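You operate a simulated robot arm through the tools that you are given. There is no shell and no other tool.

The job below is to be done with a simulated robot arm. You get a single attempt, and the scene is never put back.

JOB
Wipe the syrup stain off the grey tray in lane four.
Fine: pull the shelf out, wipe with the green block till none is left, put the block back, push the shelf home. What is to be rubbed or washed off counts as gone when no trace of it is left.
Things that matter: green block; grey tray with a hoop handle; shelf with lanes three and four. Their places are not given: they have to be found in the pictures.

Only the result counts: the job must be done as asked and must still hold three seconds after the hand-in. Knocking over, shifting, dropping, spilling or breaking anything else fails it.

ROBOT AND FRAMES
A 6-joint arm with a two-finger gripper, fixed in place. Base frame: the origin is on the floor under the middle of its stand, x ahead of it, y to its left, z up. Lengths are in mm, angles in degrees, forces in N, time in s.
With the tool pointing down near the work surface it reaches from about 100 to 800 mm from the base axis. Its first joint turns from -166.0 to 166.0 degrees. Payload 2.45 kg.
The TCP is the grasp point between the finger pads, 20 mm short of the fingertips. In the tool frame z runs along the fingers and y along their closing line. The gripper opens to 140 mm; its body begins 168 mm behind the TCP.
Orientation is that of the tool frame in the base frame, as [roll, pitch, yaw] about the fixed x, y, z axes, in that order (R = Rz(yaw) Ry(pitch) Rx(roll)). With the fingers straight down and closing along the base's y, the tool's x points along the base's -x, its y along +y and its z along -z.

CONTROLS
- The arm moves only by the tool send_rows. Its argument "moves" is a list of rows, each a list of 6 numbers: the shift along the tool's x, y, z in units of 500 mm (1.0 is 500 mm), then the turn, a rotation vector about the tool's x, y, z in units of 180 degrees (1.0 is 180 degrees). In form: [[tx, ty, tz, ax, ay, az], ...]. A call has 1 to 20 rows; each row is the pose to reach, as a shift and turn from the pose commanded when the call began, along the tool's axes at that moment. "fingers" is the gripper command, from -1 (shut) to 1 (fully open), values between in proportion, set as the call begins (left out, the last holds). A call with a number of a shift or a turn outside -1 to 1 is refused whole. Each row takes 0.2 s and may step no farther than 50 mm and 8.6 degrees from the row before; otherwise, or with a gripper value out of range, the whole call is refused. A pose out of reach is approached as far as the arm can. The call stops where the force on the tool passes 90 N (or 10 N more than at its start, if that is more) or the arm is blocked; 0.2 s more then pass. The fingers move at their own pace (about 45 mm/s each) and stop on an object; they squeeze with about 32 N. The grip force told is the motor's: it shows also when the fingers shut on nothing. Time passes only in rows, and 0.2 s behind the last, so rows that repeat a pose let the fingers close. The reply holds the time, the measured pose of the TCP, the force on the tool along the base axes, the opening and the grip force, in the units named above and with some noise, with the torque about the TCP (base axes, N m) and any sound that the robot's microphone picked up, and new pictures: "views" is both (left out), scene, wrist or none.
- Cameras (640 x 400 px; columns grow to the right, rows downward): "scene" is fixed at [399.5, 498.4, 1193]; the picture's right is [0.02, 1.00, 0.00], its down [0.94, -0.02, -0.34] and it looks along [-0.34, 0.01, -0.94] (base axes); focal length 214 px, centre (320, 200). "wrist" rides on the gripper at [78, 11, -209] in the tool frame; the picture's right is [-0.14, 0.99, 0.00], its down [-0.92, -0.13, -0.37] and it looks along [-0.36, -0.05, 0.93] (tool axes); focal length 280 px, centre (320, 200).
- lift_body(by): moves the trunk up (or, below 0, down) by that many mm; the arm rides with it, the base frame stays. It gives what a move gives, with no picture.
- point_at(camera, pixels): for up to 12 pixels [column, row] of the newest picture of that camera ("zoom" is the newest enlarged one), the place [x, y, z] in the base frame of the surface seen there, good to about 3 mm. The clock stands still meanwhile.
- zoom(camera, box): a new picture of the part [left, top, right, bottom] of that camera's present view, enlarged. The clock stands still meanwhile.
- finish_job(): hands the job in; it is judged then, once.

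Open the gripper and draw the arm clear of the work before you hand the job in, unless the task says otherwise.

The tools are called after "Emit:" as name(argument=value, ...) on one line, values as JSON. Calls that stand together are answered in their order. send_rows: Moves the arm, as the interface text tells. Its arguments: {"type":"object","properties":{"moves":{"type":"array"},"fingers":{"type":"number"},"views":{"type":"string","enum":["both","scene","wrist","none"]}},"required":["moves"]} The other tools are called the same way: lift_body (by) moves the trunk up or down; point_at (camera, pixels) gives the place of the surface under pixels of a picture; zoom (camera, box) takes an enlarged picture of a part of a camera's view; finish_job () hands the job in.

At the start:

```text
t: 0.0
tcp_pos: [302.6, 426.5, 869.7]
tool_rot: [-180.0, 0.0, 180.0]
contact_force: [-0.1, 0.6, 0.2]
moment: [0.0, -0.03, 0.0]
width: 139.9
gripper_force: 0.1
trunk travel left (down, up): [-25.0, 205.0]
```

scene: 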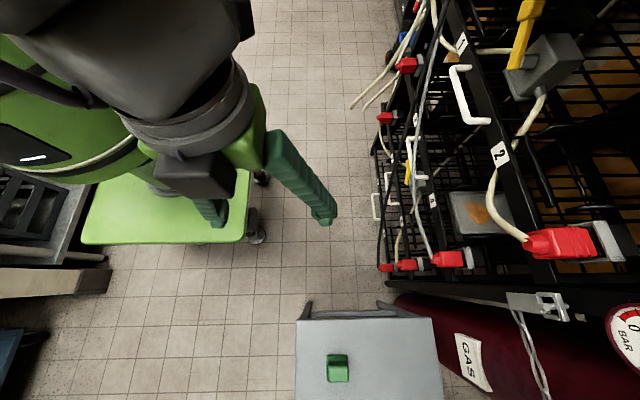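
wrist: 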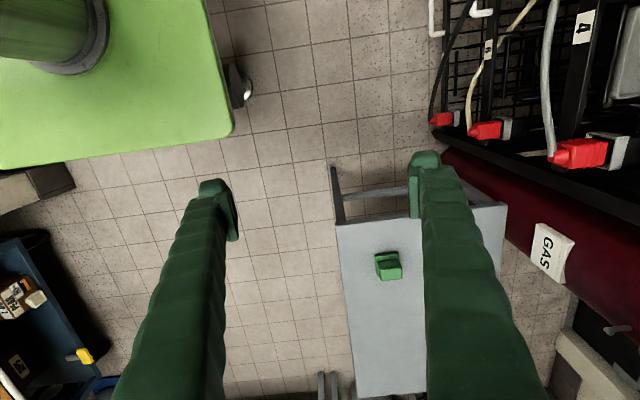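

The scene picture shows a rack on the right with lane labels, a tray with a brown stain near (480,212), and a green block on a grey table near (338,368). I'll enlarge these areas first.

Emit:
zoom(camera="scene", box=[360, 100, 640, 300])

Emit:
zoom(camera="wrist", box=[400, 0, 640, 200])

Emit:
zoom(camera="scene", box=[360, 0, 640, 180])

```text
2.00 times, centred on (500, 200) of scene
```

zoom: 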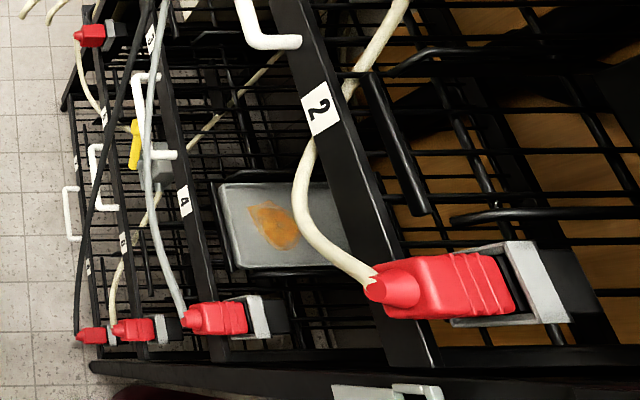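

```text
2.00 times, centred on (520, 100) of wrist
```

zoom: 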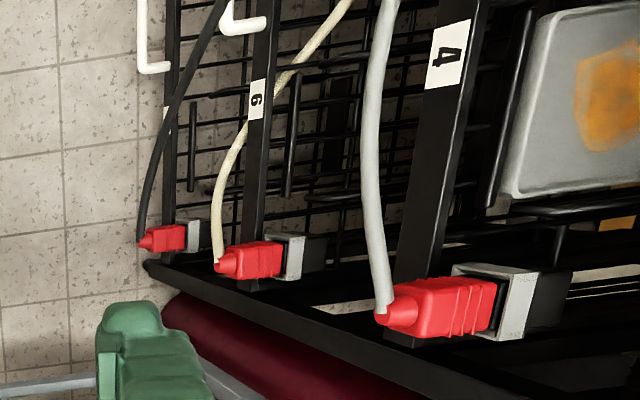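

```text
2.22 times, centred on (500, 90) of scene
```

zoom: 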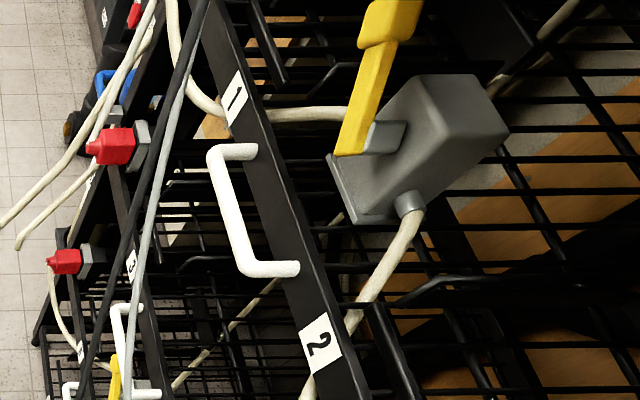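

I need 3D places of the rack parts: labels, handles, tray, plugs, the green block and its table.

Emit:
point_at(camera="scene", pixels=[[338, 362], [338, 378], [305, 330], [435, 325], [480, 212], [453, 195], [432, 200], [501, 153], [448, 260], [560, 243], [412, 180], [414, 168]])

Emit:
point_at(camera="wrist", pixels=[[388, 262], [388, 275], [345, 230], [500, 210], [360, 390], [582, 28], [580, 155], [625, 60], [485, 50], [480, 10], [490, 130], [440, 120]])

```text
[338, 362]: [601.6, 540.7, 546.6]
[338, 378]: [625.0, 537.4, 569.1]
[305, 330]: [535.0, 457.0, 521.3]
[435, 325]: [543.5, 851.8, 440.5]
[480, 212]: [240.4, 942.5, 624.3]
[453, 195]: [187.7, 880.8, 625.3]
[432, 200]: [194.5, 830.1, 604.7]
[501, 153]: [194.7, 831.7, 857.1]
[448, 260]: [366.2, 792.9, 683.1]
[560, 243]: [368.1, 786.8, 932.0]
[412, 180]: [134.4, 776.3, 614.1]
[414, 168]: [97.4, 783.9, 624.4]
```

```text
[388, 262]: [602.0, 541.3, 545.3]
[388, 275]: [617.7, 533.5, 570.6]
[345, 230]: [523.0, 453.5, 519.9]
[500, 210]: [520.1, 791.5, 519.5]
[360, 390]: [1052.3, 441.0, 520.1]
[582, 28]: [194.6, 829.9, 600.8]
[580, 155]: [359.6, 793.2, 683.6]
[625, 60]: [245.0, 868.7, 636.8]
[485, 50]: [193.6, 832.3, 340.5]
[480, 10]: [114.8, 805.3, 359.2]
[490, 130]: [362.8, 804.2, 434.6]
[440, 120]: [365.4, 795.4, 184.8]
```

Shelf 3/4 front bar sits at about y=830, z≈600, with its handle near (100,784,624), a yellow lever near it, and red plugs with cables. Let me get more places for the cables, handles and levers.

Emit:
point_at(camera="scene", pixels=[[352, 106], [362, 107], [385, 82], [405, 66], [385, 117], [425, 110], [405, 150], [420, 200], [408, 175], [424, 177], [400, 150], [382, 200]])

Emit:
zoom(camera="scene", box=[365, 130, 465, 200])

Emit:
zoom(camera="scene", box=[340, 0, 480, 130])

```text
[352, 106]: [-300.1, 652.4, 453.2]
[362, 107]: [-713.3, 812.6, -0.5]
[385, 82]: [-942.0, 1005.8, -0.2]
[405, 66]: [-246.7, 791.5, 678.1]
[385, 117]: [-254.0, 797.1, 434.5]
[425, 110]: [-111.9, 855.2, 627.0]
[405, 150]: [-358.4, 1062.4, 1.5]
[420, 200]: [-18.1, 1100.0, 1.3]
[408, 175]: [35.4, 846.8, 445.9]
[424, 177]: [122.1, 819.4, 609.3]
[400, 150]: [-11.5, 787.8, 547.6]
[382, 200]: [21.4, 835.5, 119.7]
```

```text
5.71 times, centred on (415, 165) of scene
```

zoom: 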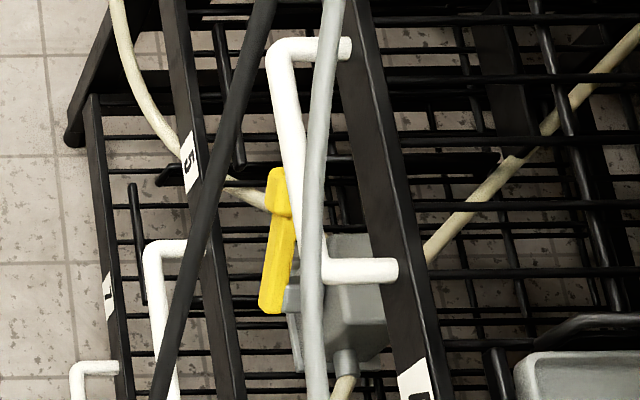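

```text
3.08 times, centred on (410, 65) of scene
```

zoom: 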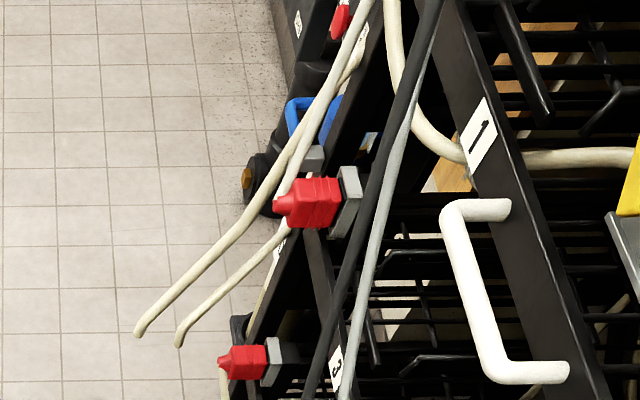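

I'll re-zoom on the area around shelf 3/4's handle and read places on the lever, box, handle and the cables crossing in front.

Emit:
zoom(camera="scene", box=[365, 130, 465, 200])

Emit:
point_at(camera="zoom", pixels=[[275, 190], [275, 290], [360, 320], [290, 120], [285, 60], [340, 45], [380, 270], [320, 200], [325, 60], [215, 170], [240, 90], [340, 390]])

Emit:
zoom(camera="scene", box=[480, 0, 640, 100])

Emit:
point_at(camera="zoom", pixels=[[210, 50], [160, 230], [300, 150], [200, 320], [450, 200], [240, 370]])

```text
5.71 times, centred on (415, 165) of scene
```

zoom: 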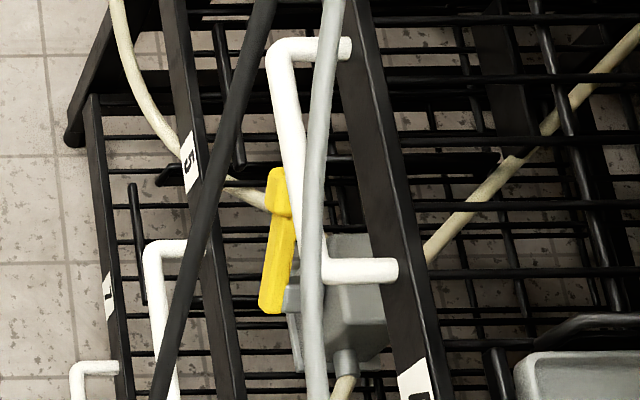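

```text
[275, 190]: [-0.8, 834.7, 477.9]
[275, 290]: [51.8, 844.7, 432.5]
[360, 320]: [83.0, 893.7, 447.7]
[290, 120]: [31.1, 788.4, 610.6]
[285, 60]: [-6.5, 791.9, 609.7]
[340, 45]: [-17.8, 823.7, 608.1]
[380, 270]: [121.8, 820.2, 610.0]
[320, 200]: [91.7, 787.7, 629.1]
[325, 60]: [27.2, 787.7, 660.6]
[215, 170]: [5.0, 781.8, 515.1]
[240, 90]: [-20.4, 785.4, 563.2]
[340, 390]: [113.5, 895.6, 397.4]
```

```text
4.00 times, centred on (560, 50) of scene
```

zoom: 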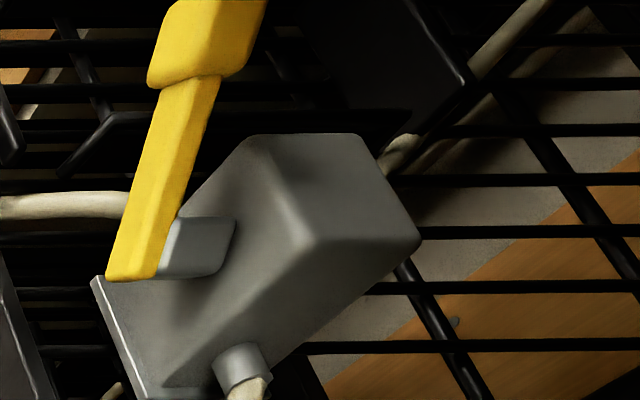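

```text
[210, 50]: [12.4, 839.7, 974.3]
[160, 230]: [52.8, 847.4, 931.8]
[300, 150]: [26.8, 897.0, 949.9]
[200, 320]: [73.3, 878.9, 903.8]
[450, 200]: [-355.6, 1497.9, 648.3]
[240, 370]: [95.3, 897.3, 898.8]
```

The grey and black cables run at y≈787 just in front of the shelf 3/4 handle (bar at y≈790, z≈610, x from -10 to 125). Let me look closely at the green block and tray.

Emit:
zoom(camera="wrist", box=[340, 220, 440, 300])

Emit:
point_at(camera="zoom", pixels=[[310, 270], [370, 270], [240, 200], [240, 260], [380, 200], [320, 220], [300, 330]])

Emit:
zoom(camera="scene", box=[290, 330, 400, 400])

Emit:
point_at(camera="zoom", pixels=[[240, 140], [330, 140], [240, 220], [330, 220], [290, 180], [230, 310], [330, 310], [280, 260]])

Emit:
zoom(camera="scene", box=[430, 170, 540, 250])

Emit:
point_at(camera="zoom", pixels=[[110, 140], [150, 320], [240, 150], [300, 250], [200, 200], [380, 250], [440, 120], [340, 130], [420, 310], [90, 250]])

```text
5.00 times, centred on (390, 260) of wrist
```

zoom: 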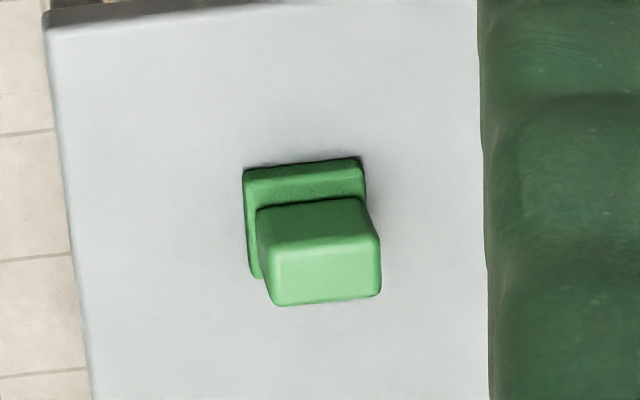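

```text
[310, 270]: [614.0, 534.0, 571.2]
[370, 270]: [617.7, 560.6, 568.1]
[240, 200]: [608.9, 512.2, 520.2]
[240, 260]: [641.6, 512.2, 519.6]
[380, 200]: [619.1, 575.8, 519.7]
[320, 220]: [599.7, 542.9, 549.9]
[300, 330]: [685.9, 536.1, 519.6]
```

```text
5.71 times, centred on (345, 365) of scene
```

zoom: 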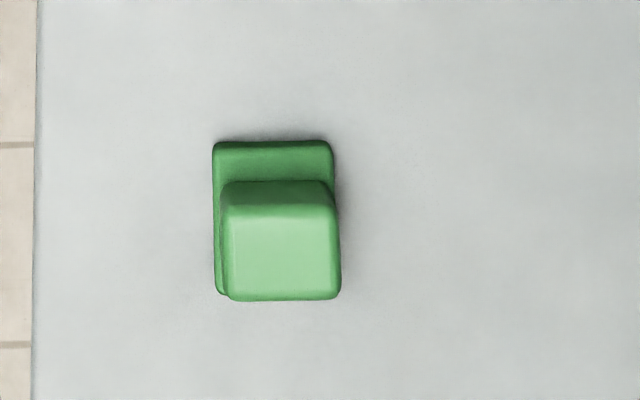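

```text
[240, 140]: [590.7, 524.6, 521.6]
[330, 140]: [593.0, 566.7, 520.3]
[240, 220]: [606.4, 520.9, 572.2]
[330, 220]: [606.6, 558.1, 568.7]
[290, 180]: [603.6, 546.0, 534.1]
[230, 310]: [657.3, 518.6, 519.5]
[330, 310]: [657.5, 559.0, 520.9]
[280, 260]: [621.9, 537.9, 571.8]
```

```text
5.00 times, centred on (485, 210) of scene
```

zoom: 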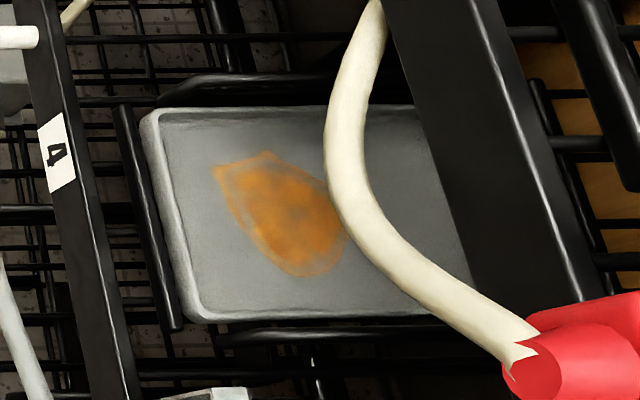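

```text
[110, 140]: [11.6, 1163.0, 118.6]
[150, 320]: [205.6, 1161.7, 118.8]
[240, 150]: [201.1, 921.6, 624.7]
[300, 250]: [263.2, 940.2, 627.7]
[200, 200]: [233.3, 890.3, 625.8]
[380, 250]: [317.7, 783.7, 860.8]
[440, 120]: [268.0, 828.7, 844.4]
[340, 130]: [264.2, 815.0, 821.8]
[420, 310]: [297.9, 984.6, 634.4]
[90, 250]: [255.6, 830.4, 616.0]
```

The block (base about 54×54 mm, grip part about 31×49 mm, top z≈571) stands on the table at (617,538). Now I'll turn the tool towards the rack (fingers toward +Y) halfway while moving a little left, to see the shelf's front with the wrist camera.

Emit:
send_rows(moves=[[0.025, 0.009, 0.01, -0.042, 0, 0], [0.05, 0.018, 0.02, -0.083, 0, 0], [0.075, 0.027, 0.03, -0.125, 0, 0], [0.1, 0.036, 0.04, -0.167, 0, 0], [0.125, 0.045, 0.05, -0.208, 0, 0], [0.15, 0.054, 0.06, -0.25, 0, 0]], views="both")

```text
t: 1.4
tcp_pos: [227.7, 453.5, 838.4]
tool_rot: [135.0, 0.1, 180.0]
contact_force: [0.6, 0.0, 1.1]
moment: [-0.01, -0.01, 0.02]
width: 139.9
gripper_force: 0.1
out of reach, approached as far as the arm can: row 3, 4
trunk travel left (down, up): [-25.0, 205.0]
```

scene: 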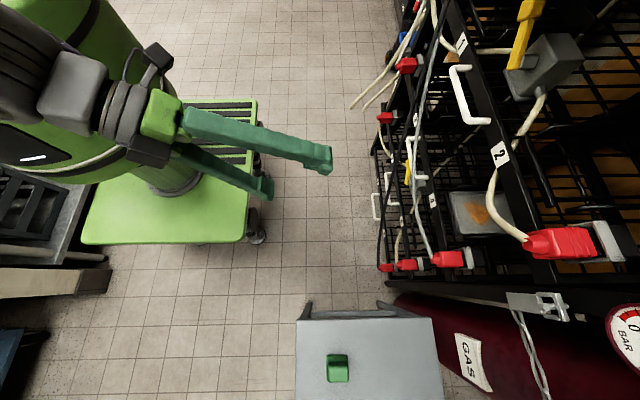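
wrist: 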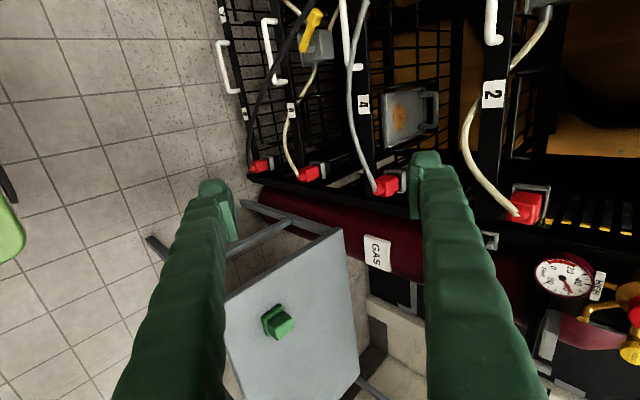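

The half-turn worked; the wrist view shows lane 4's tray with a hoop handle on its far side at (435,105). I'll turn the rest of the way to face the rack and shift to about (100,500,760).

Emit:
send_rows(moves=[[0.043, -0.0075, 0.029, -0.042, 0, 0], [0.085, -0.015, 0.058, -0.083, 0, 0], [0.128, -0.0225, 0.0875, -0.125, 0, 0], [0.171, -0.03, 0.117, -0.167, 0, 0], [0.213, -0.0375, 0.146, -0.208, 0, 0], [0.256, -0.045, 0.175, -0.25, 0, 0]], views="both")

```text
t: 2.8
tcp_pos: [163.5, 542.7, 745.6]
tool_rot: [91.6, -0.1, -178.3]
contact_force: [0.2, -0.3, 0.2]
moment: [0.02, -0.01, 0.05]
width: 140.1
gripper_force: 0.1
out of reach, approached as far as the arm can: row 5, 6
trunk travel left (down, up): [-25.0, 205.0]
```

scene: 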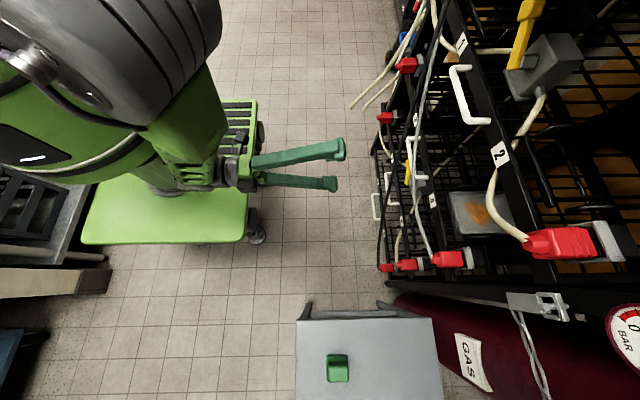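
wrist: 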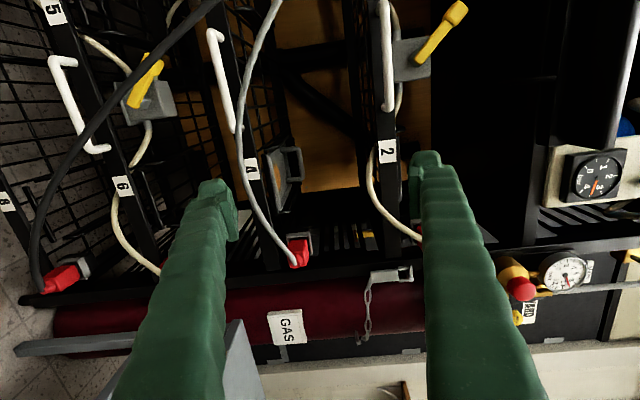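

The arm now faces the rack, though it stopped short at (163,543,746). The picture's right is up. I'll enlarge the shelf 3/4 front, handle and tray region, and read off places.

Emit:
zoom(camera="wrist", box=[180, 0, 360, 120])

Emit:
point_at(camera="zoom", pixels=[[105, 110], [150, 230], [195, 420], [130, 170], [215, 380], [270, 150], [310, 60], [340, 5], [100, 50], [60, 60], [200, 200], [330, 380]])

Emit:
zoom(camera="wrist", box=[200, 120, 380, 280])

Emit:
point_at(camera="zoom", pixels=[[165, 180], [150, 90], [220, 330], [330, 130], [370, 200], [350, 180], [300, 200], [290, 150], [370, 140], [200, 120], [225, 250], [340, 230]])

```text
3.33 times, centred on (270, 60) of wrist
```

zoom: 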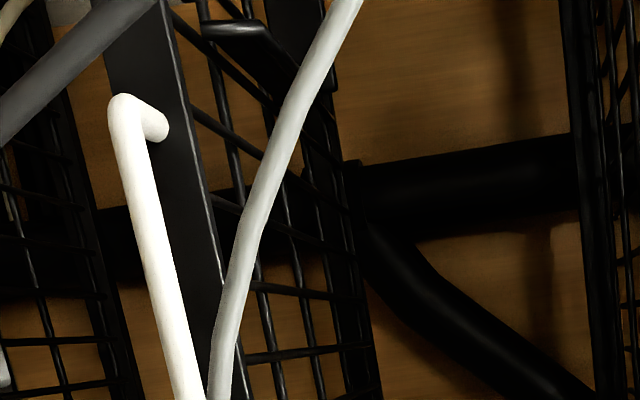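

```text
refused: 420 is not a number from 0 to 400
```

```text
2.50 times, centred on (290, 200) of wrist
```

zoom: 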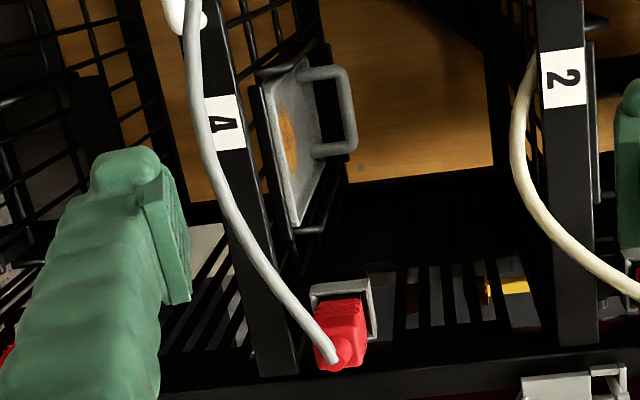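

```text
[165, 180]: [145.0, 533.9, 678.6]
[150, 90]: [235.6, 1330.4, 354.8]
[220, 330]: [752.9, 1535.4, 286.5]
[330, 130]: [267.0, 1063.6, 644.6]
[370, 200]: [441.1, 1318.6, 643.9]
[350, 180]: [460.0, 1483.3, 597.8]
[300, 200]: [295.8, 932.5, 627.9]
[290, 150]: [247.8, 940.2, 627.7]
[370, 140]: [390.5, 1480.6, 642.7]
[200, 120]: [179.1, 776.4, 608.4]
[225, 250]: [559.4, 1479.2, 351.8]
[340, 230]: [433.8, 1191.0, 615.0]
```

I'll read places on the hoop handle, tray edges, cable and front bar from this zoom, then the handle zoom again.

Emit:
point_at(camera="zoom", pixels=[[349, 110], [330, 150], [325, 73], [285, 80], [296, 220], [316, 185], [262, 95], [205, 60], [225, 170], [275, 280], [250, 300], [345, 330]])

Emit:
zoom(camera="wrist", box=[180, 0, 360, 120])

Emit:
point_at(camera="zoom", pixels=[[120, 105], [150, 220], [190, 390], [155, 125], [225, 370], [260, 200], [300, 100], [340, 15], [100, 30], [60, 70], [180, 200], [20, 110]])

```text
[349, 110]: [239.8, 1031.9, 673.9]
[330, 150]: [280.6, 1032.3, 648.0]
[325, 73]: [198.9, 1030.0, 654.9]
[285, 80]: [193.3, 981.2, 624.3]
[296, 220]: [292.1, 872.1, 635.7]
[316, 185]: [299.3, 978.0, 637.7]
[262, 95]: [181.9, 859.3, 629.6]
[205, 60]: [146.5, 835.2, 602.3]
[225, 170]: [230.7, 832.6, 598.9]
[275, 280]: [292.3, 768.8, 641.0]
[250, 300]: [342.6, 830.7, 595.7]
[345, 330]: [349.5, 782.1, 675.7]
```

```text
3.33 times, centred on (270, 60) of wrist
```

zoom: 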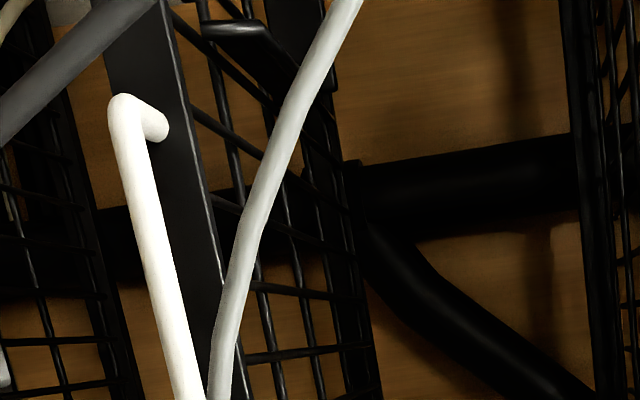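

```text
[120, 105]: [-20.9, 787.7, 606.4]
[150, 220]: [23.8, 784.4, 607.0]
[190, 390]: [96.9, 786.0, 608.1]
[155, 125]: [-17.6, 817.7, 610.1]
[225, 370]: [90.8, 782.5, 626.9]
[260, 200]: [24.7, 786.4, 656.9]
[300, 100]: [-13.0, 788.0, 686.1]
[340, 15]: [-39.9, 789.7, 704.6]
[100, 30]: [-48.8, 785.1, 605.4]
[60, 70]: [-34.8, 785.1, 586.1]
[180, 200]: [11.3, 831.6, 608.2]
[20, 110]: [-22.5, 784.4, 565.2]
```

The handle bar runs x=-21…122 at y≈787, z≈608; the grey cable passes above it (z≈676 at x=0) and the black one below it (z≈525 at x=0), so gripping at x≈5 leaves room on both sides. I'll narrow the fingers to 40 mm and move toward the rack by 100 mm to see how the commanded pose behaves.

Emit:
send_rows(moves=[[0, 0, 0.05, 0, 0, 0], [0, 0, 0.1, 0, 0, 0], [0, 0, 0.15, 0, 0, 0], [0, 0, 0.2, 0, 0, 0]], fingers=-0.43, views="none")

```text
t: 3.8
tcp_pos: [161.8, 643.0, 744.5]
tool_rot: [89.9, -0.1, -179.9]
contact_force: [0.4, -0.7, -0.2]
moment: [-0.04, 0.01, -0.01]
width: 51.3
gripper_force: 0.0
trunk travel left (down, up): [-25.0, 205.0]
```

The pose follows the reached one. Now I go to a spot in front of the handle, (5,700,608), still pointing at the rack.

Emit:
send_rows(moves=[[0.052, -0.0455, 0.019, 0, 0, 0], [0.105, -0.091, 0.038, 0, 0, 0], [0.157, -0.1365, 0.057, 0, 0, 0], [0.209, -0.182, 0.076, 0, 0, 0], [0.262, -0.2275, 0.095, 0, 0, 0], [0.314, -0.273, 0.114, 0, 0, 0]], views="both")

```text
t: 5.2
tcp_pos: [103.2, 687.1, 608.8]
tool_rot: [90.0, 0.0, -174.1]
contact_force: [0.1, -0.3, 0.4]
moment: [-0.03, 0.01, 0.0]
width: 39.8
gripper_force: 0.1
out of reach, approached as far as the arm can: row 1, 2, 3, 4, 5, 6
trunk travel left (down, up): [-25.0, 205.0]
```

scene: 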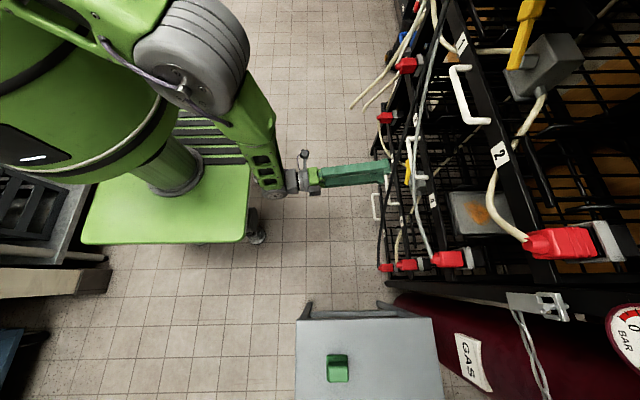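
wrist: 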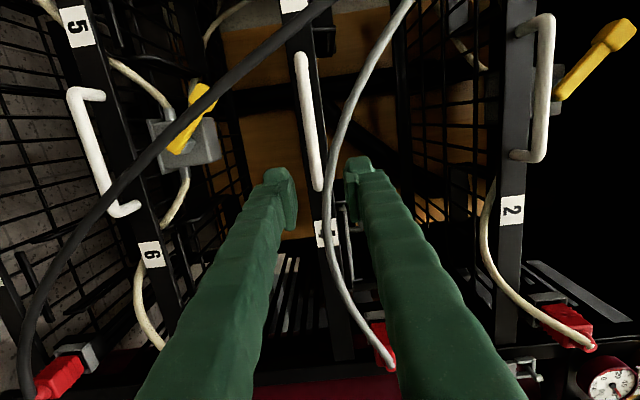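

The arm couldn't reach x=5 here and drifted to x=103 with a slight yaw; I need to understand why, so I'll read places on the arm's own links from the scene picture.

Emit:
point_at(camera="scene", pixels=[[190, 80], [190, 20], [230, 110], [265, 180], [298, 180], [60, 20], [60, 130], [110, 60], [165, 150], [240, 60], [20, 80], [150, 190]])

Emit:
zoom(camera="scene", box=[0, 0, 340, 230])

```text
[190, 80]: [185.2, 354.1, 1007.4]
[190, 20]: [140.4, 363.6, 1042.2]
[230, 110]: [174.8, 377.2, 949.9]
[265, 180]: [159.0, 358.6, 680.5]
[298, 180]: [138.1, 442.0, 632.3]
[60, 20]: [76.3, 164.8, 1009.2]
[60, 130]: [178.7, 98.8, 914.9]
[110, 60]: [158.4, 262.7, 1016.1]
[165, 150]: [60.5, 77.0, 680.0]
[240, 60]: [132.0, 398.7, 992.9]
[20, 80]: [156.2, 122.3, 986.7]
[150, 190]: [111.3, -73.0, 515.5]
```

```text
1.74 times, centred on (170, 115) of scene
```

zoom: 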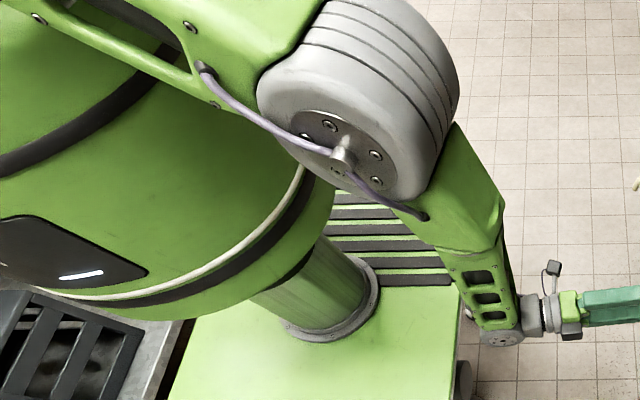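

The elbow sits at about (150,370,990) with the forearm hanging straight down, so the wrist pitch is at its limit with a level tool; a tool tilted 45° down should reach. I'll check the finger size first.

Emit:
zoom(camera="wrist", box=[220, 130, 440, 270])

Emit:
point_at(camera="zoom", pixels=[[150, 130], [190, 110], [205, 130], [215, 200], [190, 170], [120, 200], [370, 85], [440, 90], [430, 120], [390, 160], [460, 150], [380, 220]])

Emit:
zoom(camera="scene", box=[270, 130, 420, 220])

Emit:
point_at(camera="zoom", pixels=[[500, 140], [500, 190], [300, 180], [300, 210], [180, 190], [140, 150], [150, 230], [515, 165]])

```text
2.86 times, centred on (330, 200) of wrist
```

zoom: 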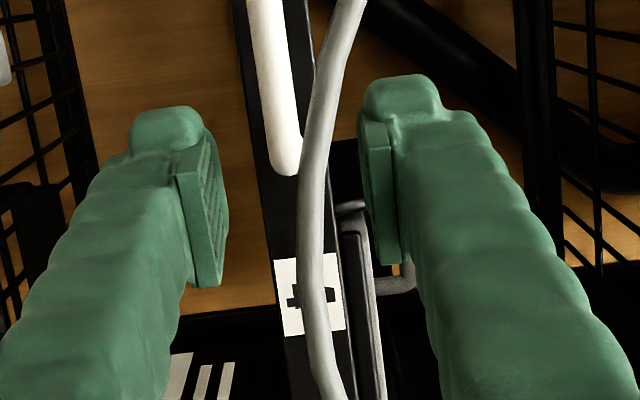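

```text
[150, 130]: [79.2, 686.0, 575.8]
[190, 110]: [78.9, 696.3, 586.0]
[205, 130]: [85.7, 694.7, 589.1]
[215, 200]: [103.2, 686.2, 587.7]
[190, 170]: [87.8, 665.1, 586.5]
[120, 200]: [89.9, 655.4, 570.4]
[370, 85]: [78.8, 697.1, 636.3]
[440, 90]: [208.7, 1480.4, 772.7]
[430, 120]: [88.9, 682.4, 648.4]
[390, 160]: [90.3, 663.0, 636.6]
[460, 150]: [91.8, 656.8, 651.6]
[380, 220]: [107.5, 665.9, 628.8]
```

```text
4.27 times, centred on (345, 175) of scene
```

zoom: 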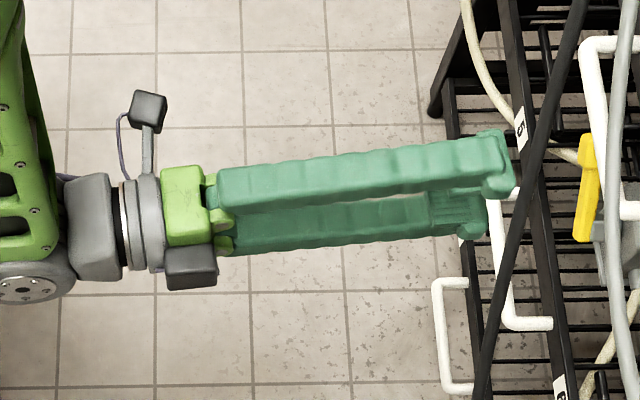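

```text
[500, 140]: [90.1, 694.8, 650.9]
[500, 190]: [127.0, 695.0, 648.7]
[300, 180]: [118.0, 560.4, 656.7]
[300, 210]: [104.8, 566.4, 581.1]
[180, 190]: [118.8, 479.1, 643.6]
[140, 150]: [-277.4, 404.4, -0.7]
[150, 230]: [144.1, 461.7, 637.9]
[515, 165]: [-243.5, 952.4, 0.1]
```

The fingers are about 40 mm wide and 24 mm thick. I'll back to (8,650,640) and tilt the tool to 60° from vertical with straight yaw, as a dry run in free space.

Emit:
send_rows(moves=[[0.033, 0.01, -0.009, 0.0278, -0.0053, 0.0014], [0.066, 0.021, -0.018, 0.0555, -0.0107, 0.0029], [0.0985, 0.031, -0.027, 0.0833, -0.016, 0.0043], [0.131, 0.041, -0.036, 0.111, -0.0213, 0.0057], [0.164, 0.052, -0.045, 0.1388, -0.0267, 0.0072], [0.197, 0.062, -0.054, 0.1665, -0.032, 0.0086]], views="none")

```text
t: 6.6
tcp_pos: [100.5, 646.1, 639.6]
tool_rot: [119.7, -3.2, -174.4]
contact_force: [-0.4, 0.1, 0.1]
moment: [0.0, -0.02, -0.02]
width: 40.2
gripper_force: 0.1
out of reach, approached as far as the arm can: row 1, 2, 3, 4, 5, 6
trunk travel left (down, up): [-25.0, 205.0]
```

The arm settles with exactly a turn about the tool's y axis, so it wants the fingers pointing more to -x; this turn is harmless for gripping the bar. I'll try (8,650,640) with that turn increased to about 27°.

Emit:
send_rows(moves=[[0.046, 0.001, 0.007, 0, 0.0285, 0], [0.092, 0.0025, 0.0135, 0, 0.057, 0], [0.137, 0.004, 0.02, 0, 0.0855, 0], [0.183, 0.005, 0.027, 0, 0.114, 0]], views="scene")

```text
t: 7.6
tcp_pos: [7.8, 652.3, 640.9]
tool_rot: [117.0, -13.0, -156.1]
contact_force: [-0.3, 0.1, 0.0]
moment: [-0.01, 0.03, 0.01]
width: 39.9
gripper_force: 0.0
trunk travel left (down, up): [-25.0, 205.0]
```

scene: 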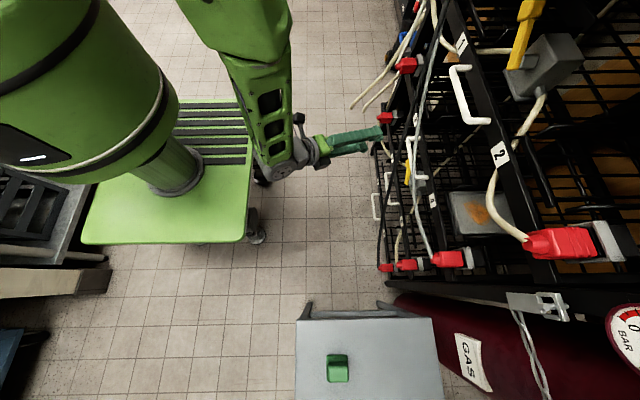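

That pose was reached exactly, with the elbow swung to the left. I'll check where the forearm and elbow are now and look at the wrist view.

Emit:
point_at(camera="scene", pixels=[[230, 10], [240, 50], [260, 100], [285, 160], [310, 150], [40, 30], [170, 90], [250, 30]])

Emit:
zoom(camera="wrist", box=[0, 0, 640, 400])

```text
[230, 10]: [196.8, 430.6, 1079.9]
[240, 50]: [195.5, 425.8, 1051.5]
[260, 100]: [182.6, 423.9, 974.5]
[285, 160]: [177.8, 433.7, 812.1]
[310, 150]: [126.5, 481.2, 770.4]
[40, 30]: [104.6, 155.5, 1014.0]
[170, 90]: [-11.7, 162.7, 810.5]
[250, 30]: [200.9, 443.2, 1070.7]
```

```text
1.00 times, centred on (320, 200) of wrist (not enlarged: the box is as wide or as high as the picture)
```

zoom: 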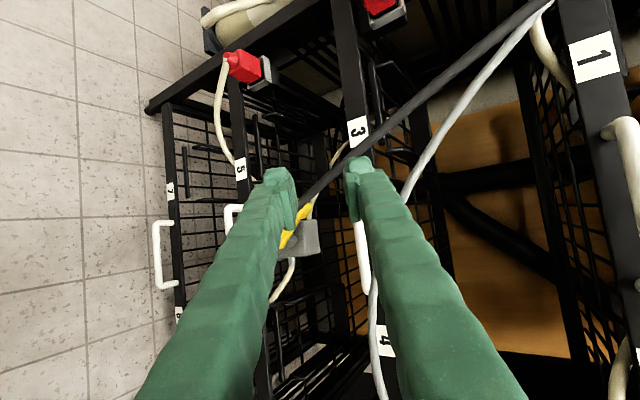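

The arm is clear. Now a dry run of the pull line: from here to (8,482,609) in free air, same orientation, to see whether it stays within reach.

Emit:
send_rows(moves=[[0.02, -0.037, -0.039, 0, 0, 0], [0.04, -0.075, -0.078, 0, 0, 0], [0.06, -0.112, -0.117, 0, 0, 0], [0.08, -0.149, -0.157, 0, 0, 0], [0.1, -0.187, -0.196, 0, 0, 0], [0.12, -0.224, -0.235, 0, 0, 0]], views="scene")

```text
t: 9.0
tcp_pos: [8.7, 482.0, 609.5]
tool_rot: [117.1, -13.0, -156.2]
contact_force: [-0.3, 0.8, -0.7]
moment: [0.02, -0.01, 0.03]
width: 39.9
gripper_force: 0.0
trunk travel left (down, up): [-25.0, 205.0]
```

scene: 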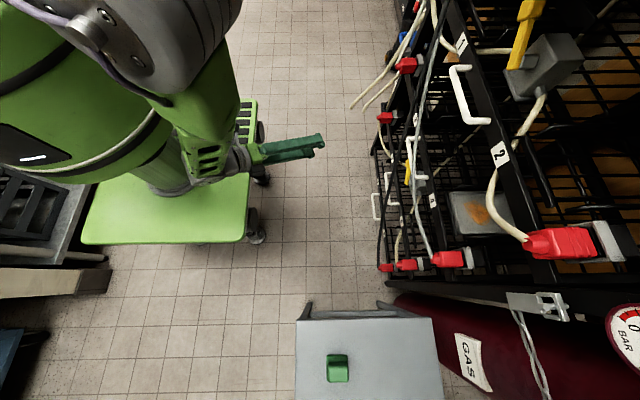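

The whole pull line down to y=482 is reachable with this orientation. Now I go to a standoff in front of the handle, (18,715,597), raising the tool pitch to 75° so the upper finger fits below the grey cable, with the fingers 34 mm open.

Emit:
send_rows(moves=[[-0.0294, 0.0299, 0.0519, -0.0106, 0, -0.0054], [-0.0589, 0.0599, 0.1037, -0.0212, 0, -0.0108], [-0.0883, 0.0898, 0.1556, -0.0318, 0, -0.0162], [-0.1177, 0.1198, 0.2074, -0.0425, 0, -0.0217], [-0.1471, 0.1497, 0.2593, -0.0531, 0, -0.0271], [-0.1766, 0.1797, 0.3111, -0.0637, 0, -0.0325], [-0.206, 0.2096, 0.363, -0.0743, 0, -0.0379]], fingers=-0.514, views="both")

```text
t: 10.6
tcp_pos: [18.8, 713.9, 595.0]
tool_rot: [103.3, -6.7, -153.7]
contact_force: [-0.1, -0.5, 0.6]
moment: [-0.04, 0.0, -0.02]
width: 34.1
gripper_force: 0.0
trunk travel left (down, up): [-25.0, 205.0]
```

scene: 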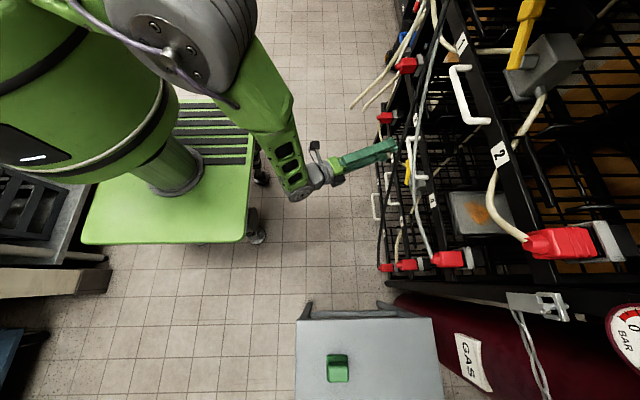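
wrist: 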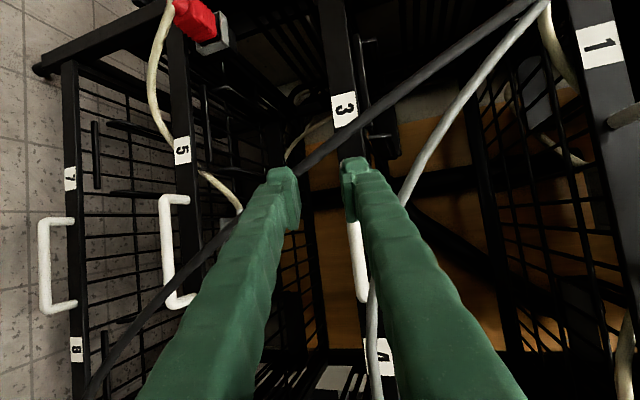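

At the standoff (19,714,595). I'll re-measure the handle bar, its posts and the cable from this closer wrist view before moving in.

Emit:
zoom(camera="wrist", box=[260, 140, 420, 320])

Emit:
point_at(camera="wrist", pixels=[[353, 235], [357, 260], [361, 290], [352, 228], [374, 290], [408, 190], [365, 302], [300, 160], [345, 222], [385, 240]])

Emit:
zoom(camera="scene", box=[340, 110, 440, 190])

```text
2.22 times, centred on (340, 230) of wrist
```

zoom: 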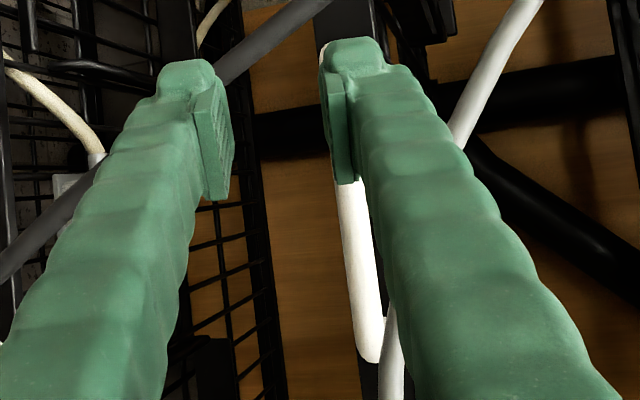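

```text
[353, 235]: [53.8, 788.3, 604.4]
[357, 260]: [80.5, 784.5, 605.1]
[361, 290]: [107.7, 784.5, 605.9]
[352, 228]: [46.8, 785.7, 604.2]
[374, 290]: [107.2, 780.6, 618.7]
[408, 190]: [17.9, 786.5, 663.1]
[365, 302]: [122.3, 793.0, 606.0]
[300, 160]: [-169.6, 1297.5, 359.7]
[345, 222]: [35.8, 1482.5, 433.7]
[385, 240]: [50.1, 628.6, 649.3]
```

```text
5.00 times, centred on (390, 150) of scene
```

zoom: 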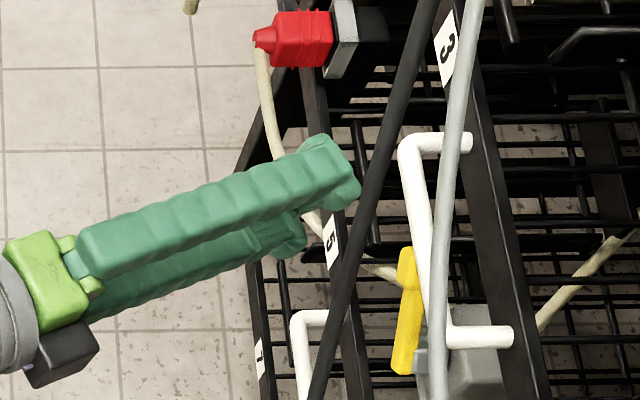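

Handle bar centre is about (y 791.5, z 604), cable well above at x=18 (z 663). I move in along +Y to (18,790,598).

Emit:
send_rows(moves=[[-0.0162, 0.0112, 0.0326, 0, 0, 0], [-0.0324, 0.0224, 0.0652, 0, 0, 0], [-0.0487, 0.0336, 0.0978, 0, 0, 0], [-0.0649, 0.0448, 0.1304, 0, 0, 0]], views="both")

```text
t: 11.6
tcp_pos: [17.0, 790.3, 597.7]
tool_rot: [103.3, -6.7, -153.8]
contact_force: [-0.4, 0.7, 0.2]
moment: [0.0, 0.03, -0.01]
width: 34.0
gripper_force: 0.0
trunk travel left (down, up): [-25.0, 205.0]
```

scene: 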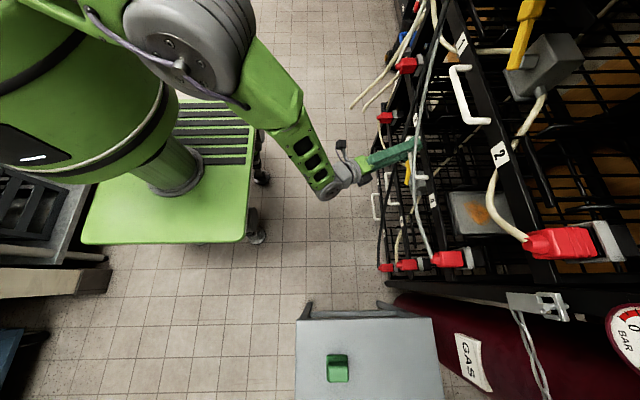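
wrist: 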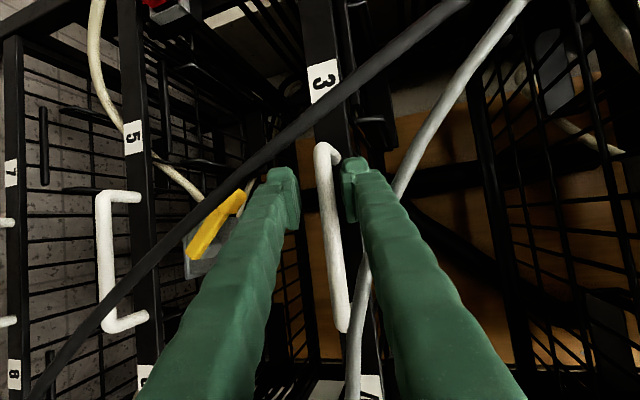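

The bar lies between the fingers nearer the upper one, with no contact force. I centre on the bar (+6 mm along tool y) while narrowing, then close.

Emit:
send_rows(moves=[[0, 0.006, 0, 0, 0, 0], [0, 0.012, 0, 0, 0, 0]], fingers=-0.714, views="none")

Emit:
send_rows(moves=[[0, 0, 0, 0, 0, 0], [0, 0, 0, 0, 0, 0], [0, 0, 0, 0, 0, 0]], fingers=-1, views="both")

```text
t: 12.2
tcp_pos: [17.5, 793.0, 604.7]
tool_rot: [103.3, -6.6, -153.8]
contact_force: [-0.2, -0.2, 0.1]
moment: [-0.01, -0.01, -0.02]
width: 19.9
gripper_force: 0.1
trunk travel left (down, up): [-25.0, 205.0]
```

```text
t: 13.0
tcp_pos: [18.2, 791.7, 602.8]
tool_rot: [103.4, -6.7, -153.8]
contact_force: [-0.5, -2.3, -7.4]
moment: [0.02, -0.11, 0.02]
width: 11.8
gripper_force: 38.8
trunk travel left (down, up): [-25.0, 205.0]
```

scene: 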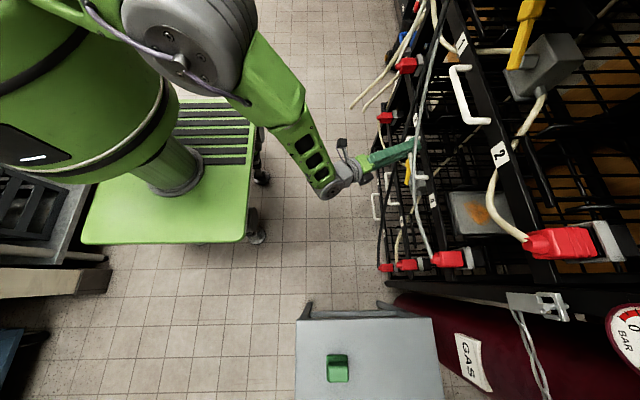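
wrist: 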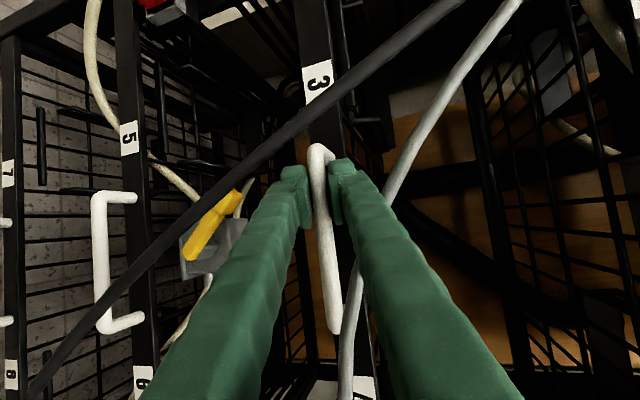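

Gripped the bar (opening 11.8 mm, 39 N). I pull 30 mm straight along -Y slowly to see how freely the shelf slides.

Emit:
send_rows(moves=[[0.0087, -0.0061, -0.017, 0, 0, 0], [0.0173, -0.0122, -0.034, 0, 0, 0], [0.026, -0.0183, -0.051, 0, 0, 0]], views="both")

```text
t: 13.8
tcp_pos: [16.7, 763.2, 602.9]
tool_rot: [103.3, -6.6, -153.9]
contact_force: [-3.3, 3.6, -4.1]
moment: [0.0, -0.03, -0.02]
width: 11.7
gripper_force: 38.4
trunk travel left (down, up): [-25.0, 205.0]
```

scene: 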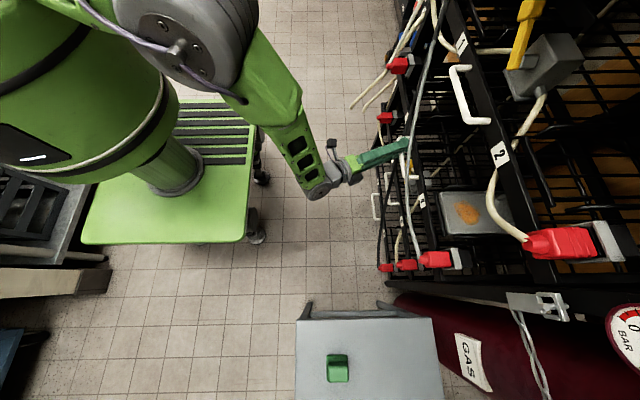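
wrist: 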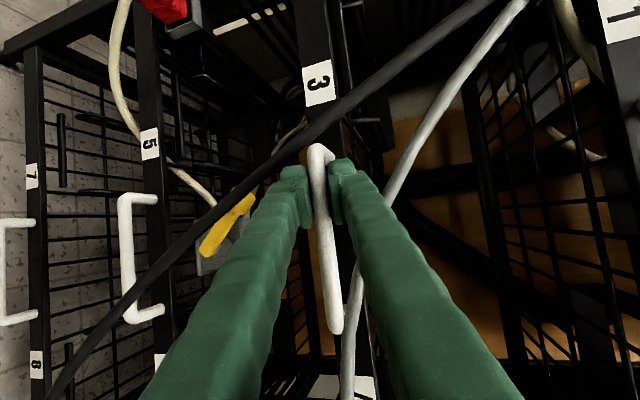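

The shelf slides easily (about 4 N), and its plugs and cables ride along with it at (437,259). I continue to handle y≈650 while easing the tool pitch towards 62° for reach.

Emit:
send_rows(moves=[[0.0199, -0.0116, -0.0389, 0.0129, 0, 0.0066], [0.0398, -0.0232, -0.0778, 0.0257, 0, 0.0132], [0.0596, -0.0348, -0.1167, 0.0386, 0, 0.0197], [0.0795, -0.0464, -0.1556, 0.0514, 0, 0.0263], [0.0994, -0.058, -0.1945, 0.0643, 0, 0.0329]], views="both")

```text
t: 15.0
tcp_pos: [16.1, 649.6, 601.6]
tool_rot: [115.2, -12.3, -155.9]
contact_force: [1.1, -0.5, 2.5]
moment: [0.04, 0.0, -0.01]
width: 10.8
gripper_force: 38.1
trunk travel left (down, up): [-25.0, 205.0]
```

scene: 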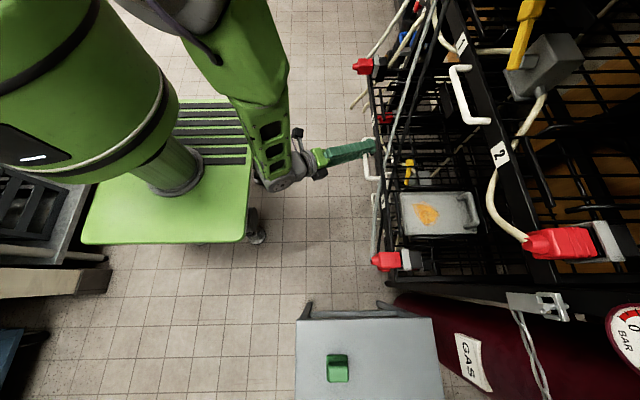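
wrist: 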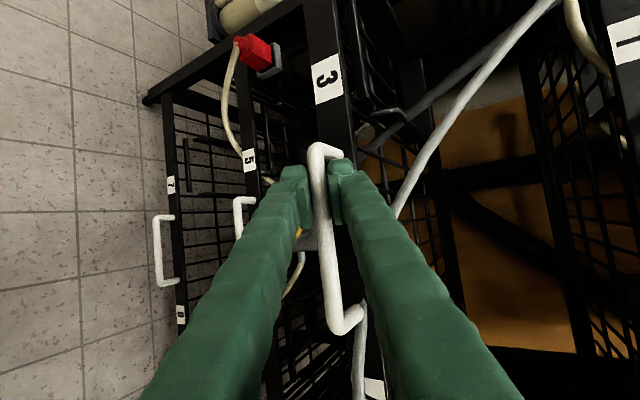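

The shelf is about 140 mm out and the tray with its stain comes along. I pull on to handle y≈500, straight along -Y.

Emit:
send_rows(moves=[[0.02, -0.0231, -0.0396, 0, 0, 0], [0.04, -0.0461, -0.0792, 0, 0, 0], [0.06, -0.0692, -0.1188, 0, 0, 0], [0.0801, -0.0923, -0.1583, 0, 0, 0], [0.1001, -0.1153, -0.1979, 0, 0, 0], [0.1201, -0.1384, -0.2375, 0, 0, 0]], views="both")

```text
t: 16.4
tcp_pos: [16.6, 496.9, 601.9]
tool_rot: [115.5, -12.4, -155.8]
contact_force: [-0.2, -0.1, -0.5]
moment: [0.02, 0.02, 0.0]
width: 0.2
gripper_force: 29.2
trunk travel left (down, up): [-25.0, 205.0]
```

scene: 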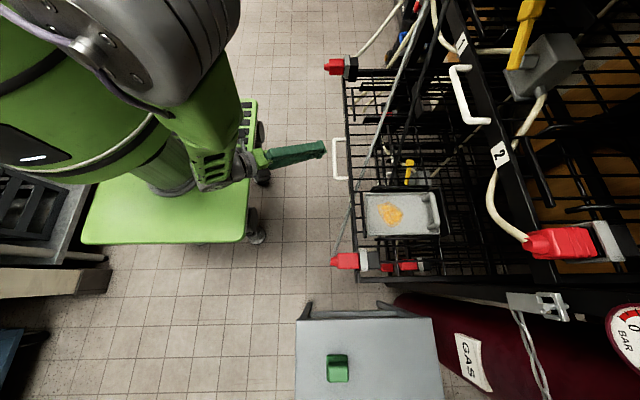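
wrist: 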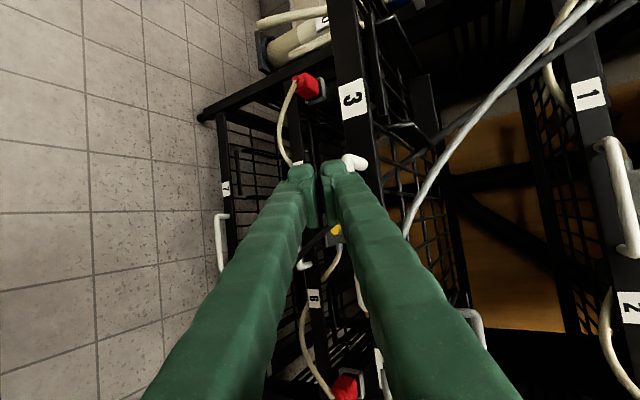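

The fingers slipped off the bar (opening 0.2 mm), so the shelf probably reached its stop. Let me measure where the handle, tray and stain are now.

Emit:
zoom(camera="scene", box=[320, 120, 480, 290])

Emit:
point_at(camera="scene", pixels=[[335, 158], [345, 140], [345, 177], [366, 196], [366, 232], [438, 196], [438, 232], [382, 208], [400, 212], [390, 222], [350, 200], [345, 261]])

```text
2.35 times, centred on (400, 205) of scene
```

zoom: 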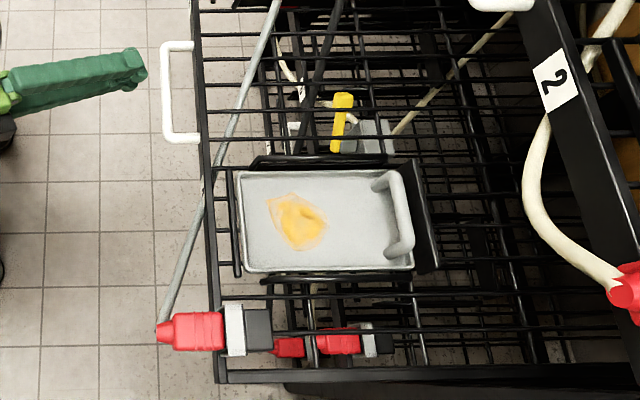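

```text
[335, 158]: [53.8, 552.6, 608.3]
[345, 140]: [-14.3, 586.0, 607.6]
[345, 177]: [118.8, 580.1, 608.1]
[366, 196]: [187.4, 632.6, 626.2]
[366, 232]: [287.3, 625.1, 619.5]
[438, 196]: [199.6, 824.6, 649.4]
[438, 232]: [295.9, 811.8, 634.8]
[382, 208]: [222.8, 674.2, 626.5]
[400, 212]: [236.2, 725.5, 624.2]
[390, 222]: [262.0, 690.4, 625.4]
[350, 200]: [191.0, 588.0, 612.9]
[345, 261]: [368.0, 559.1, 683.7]
```

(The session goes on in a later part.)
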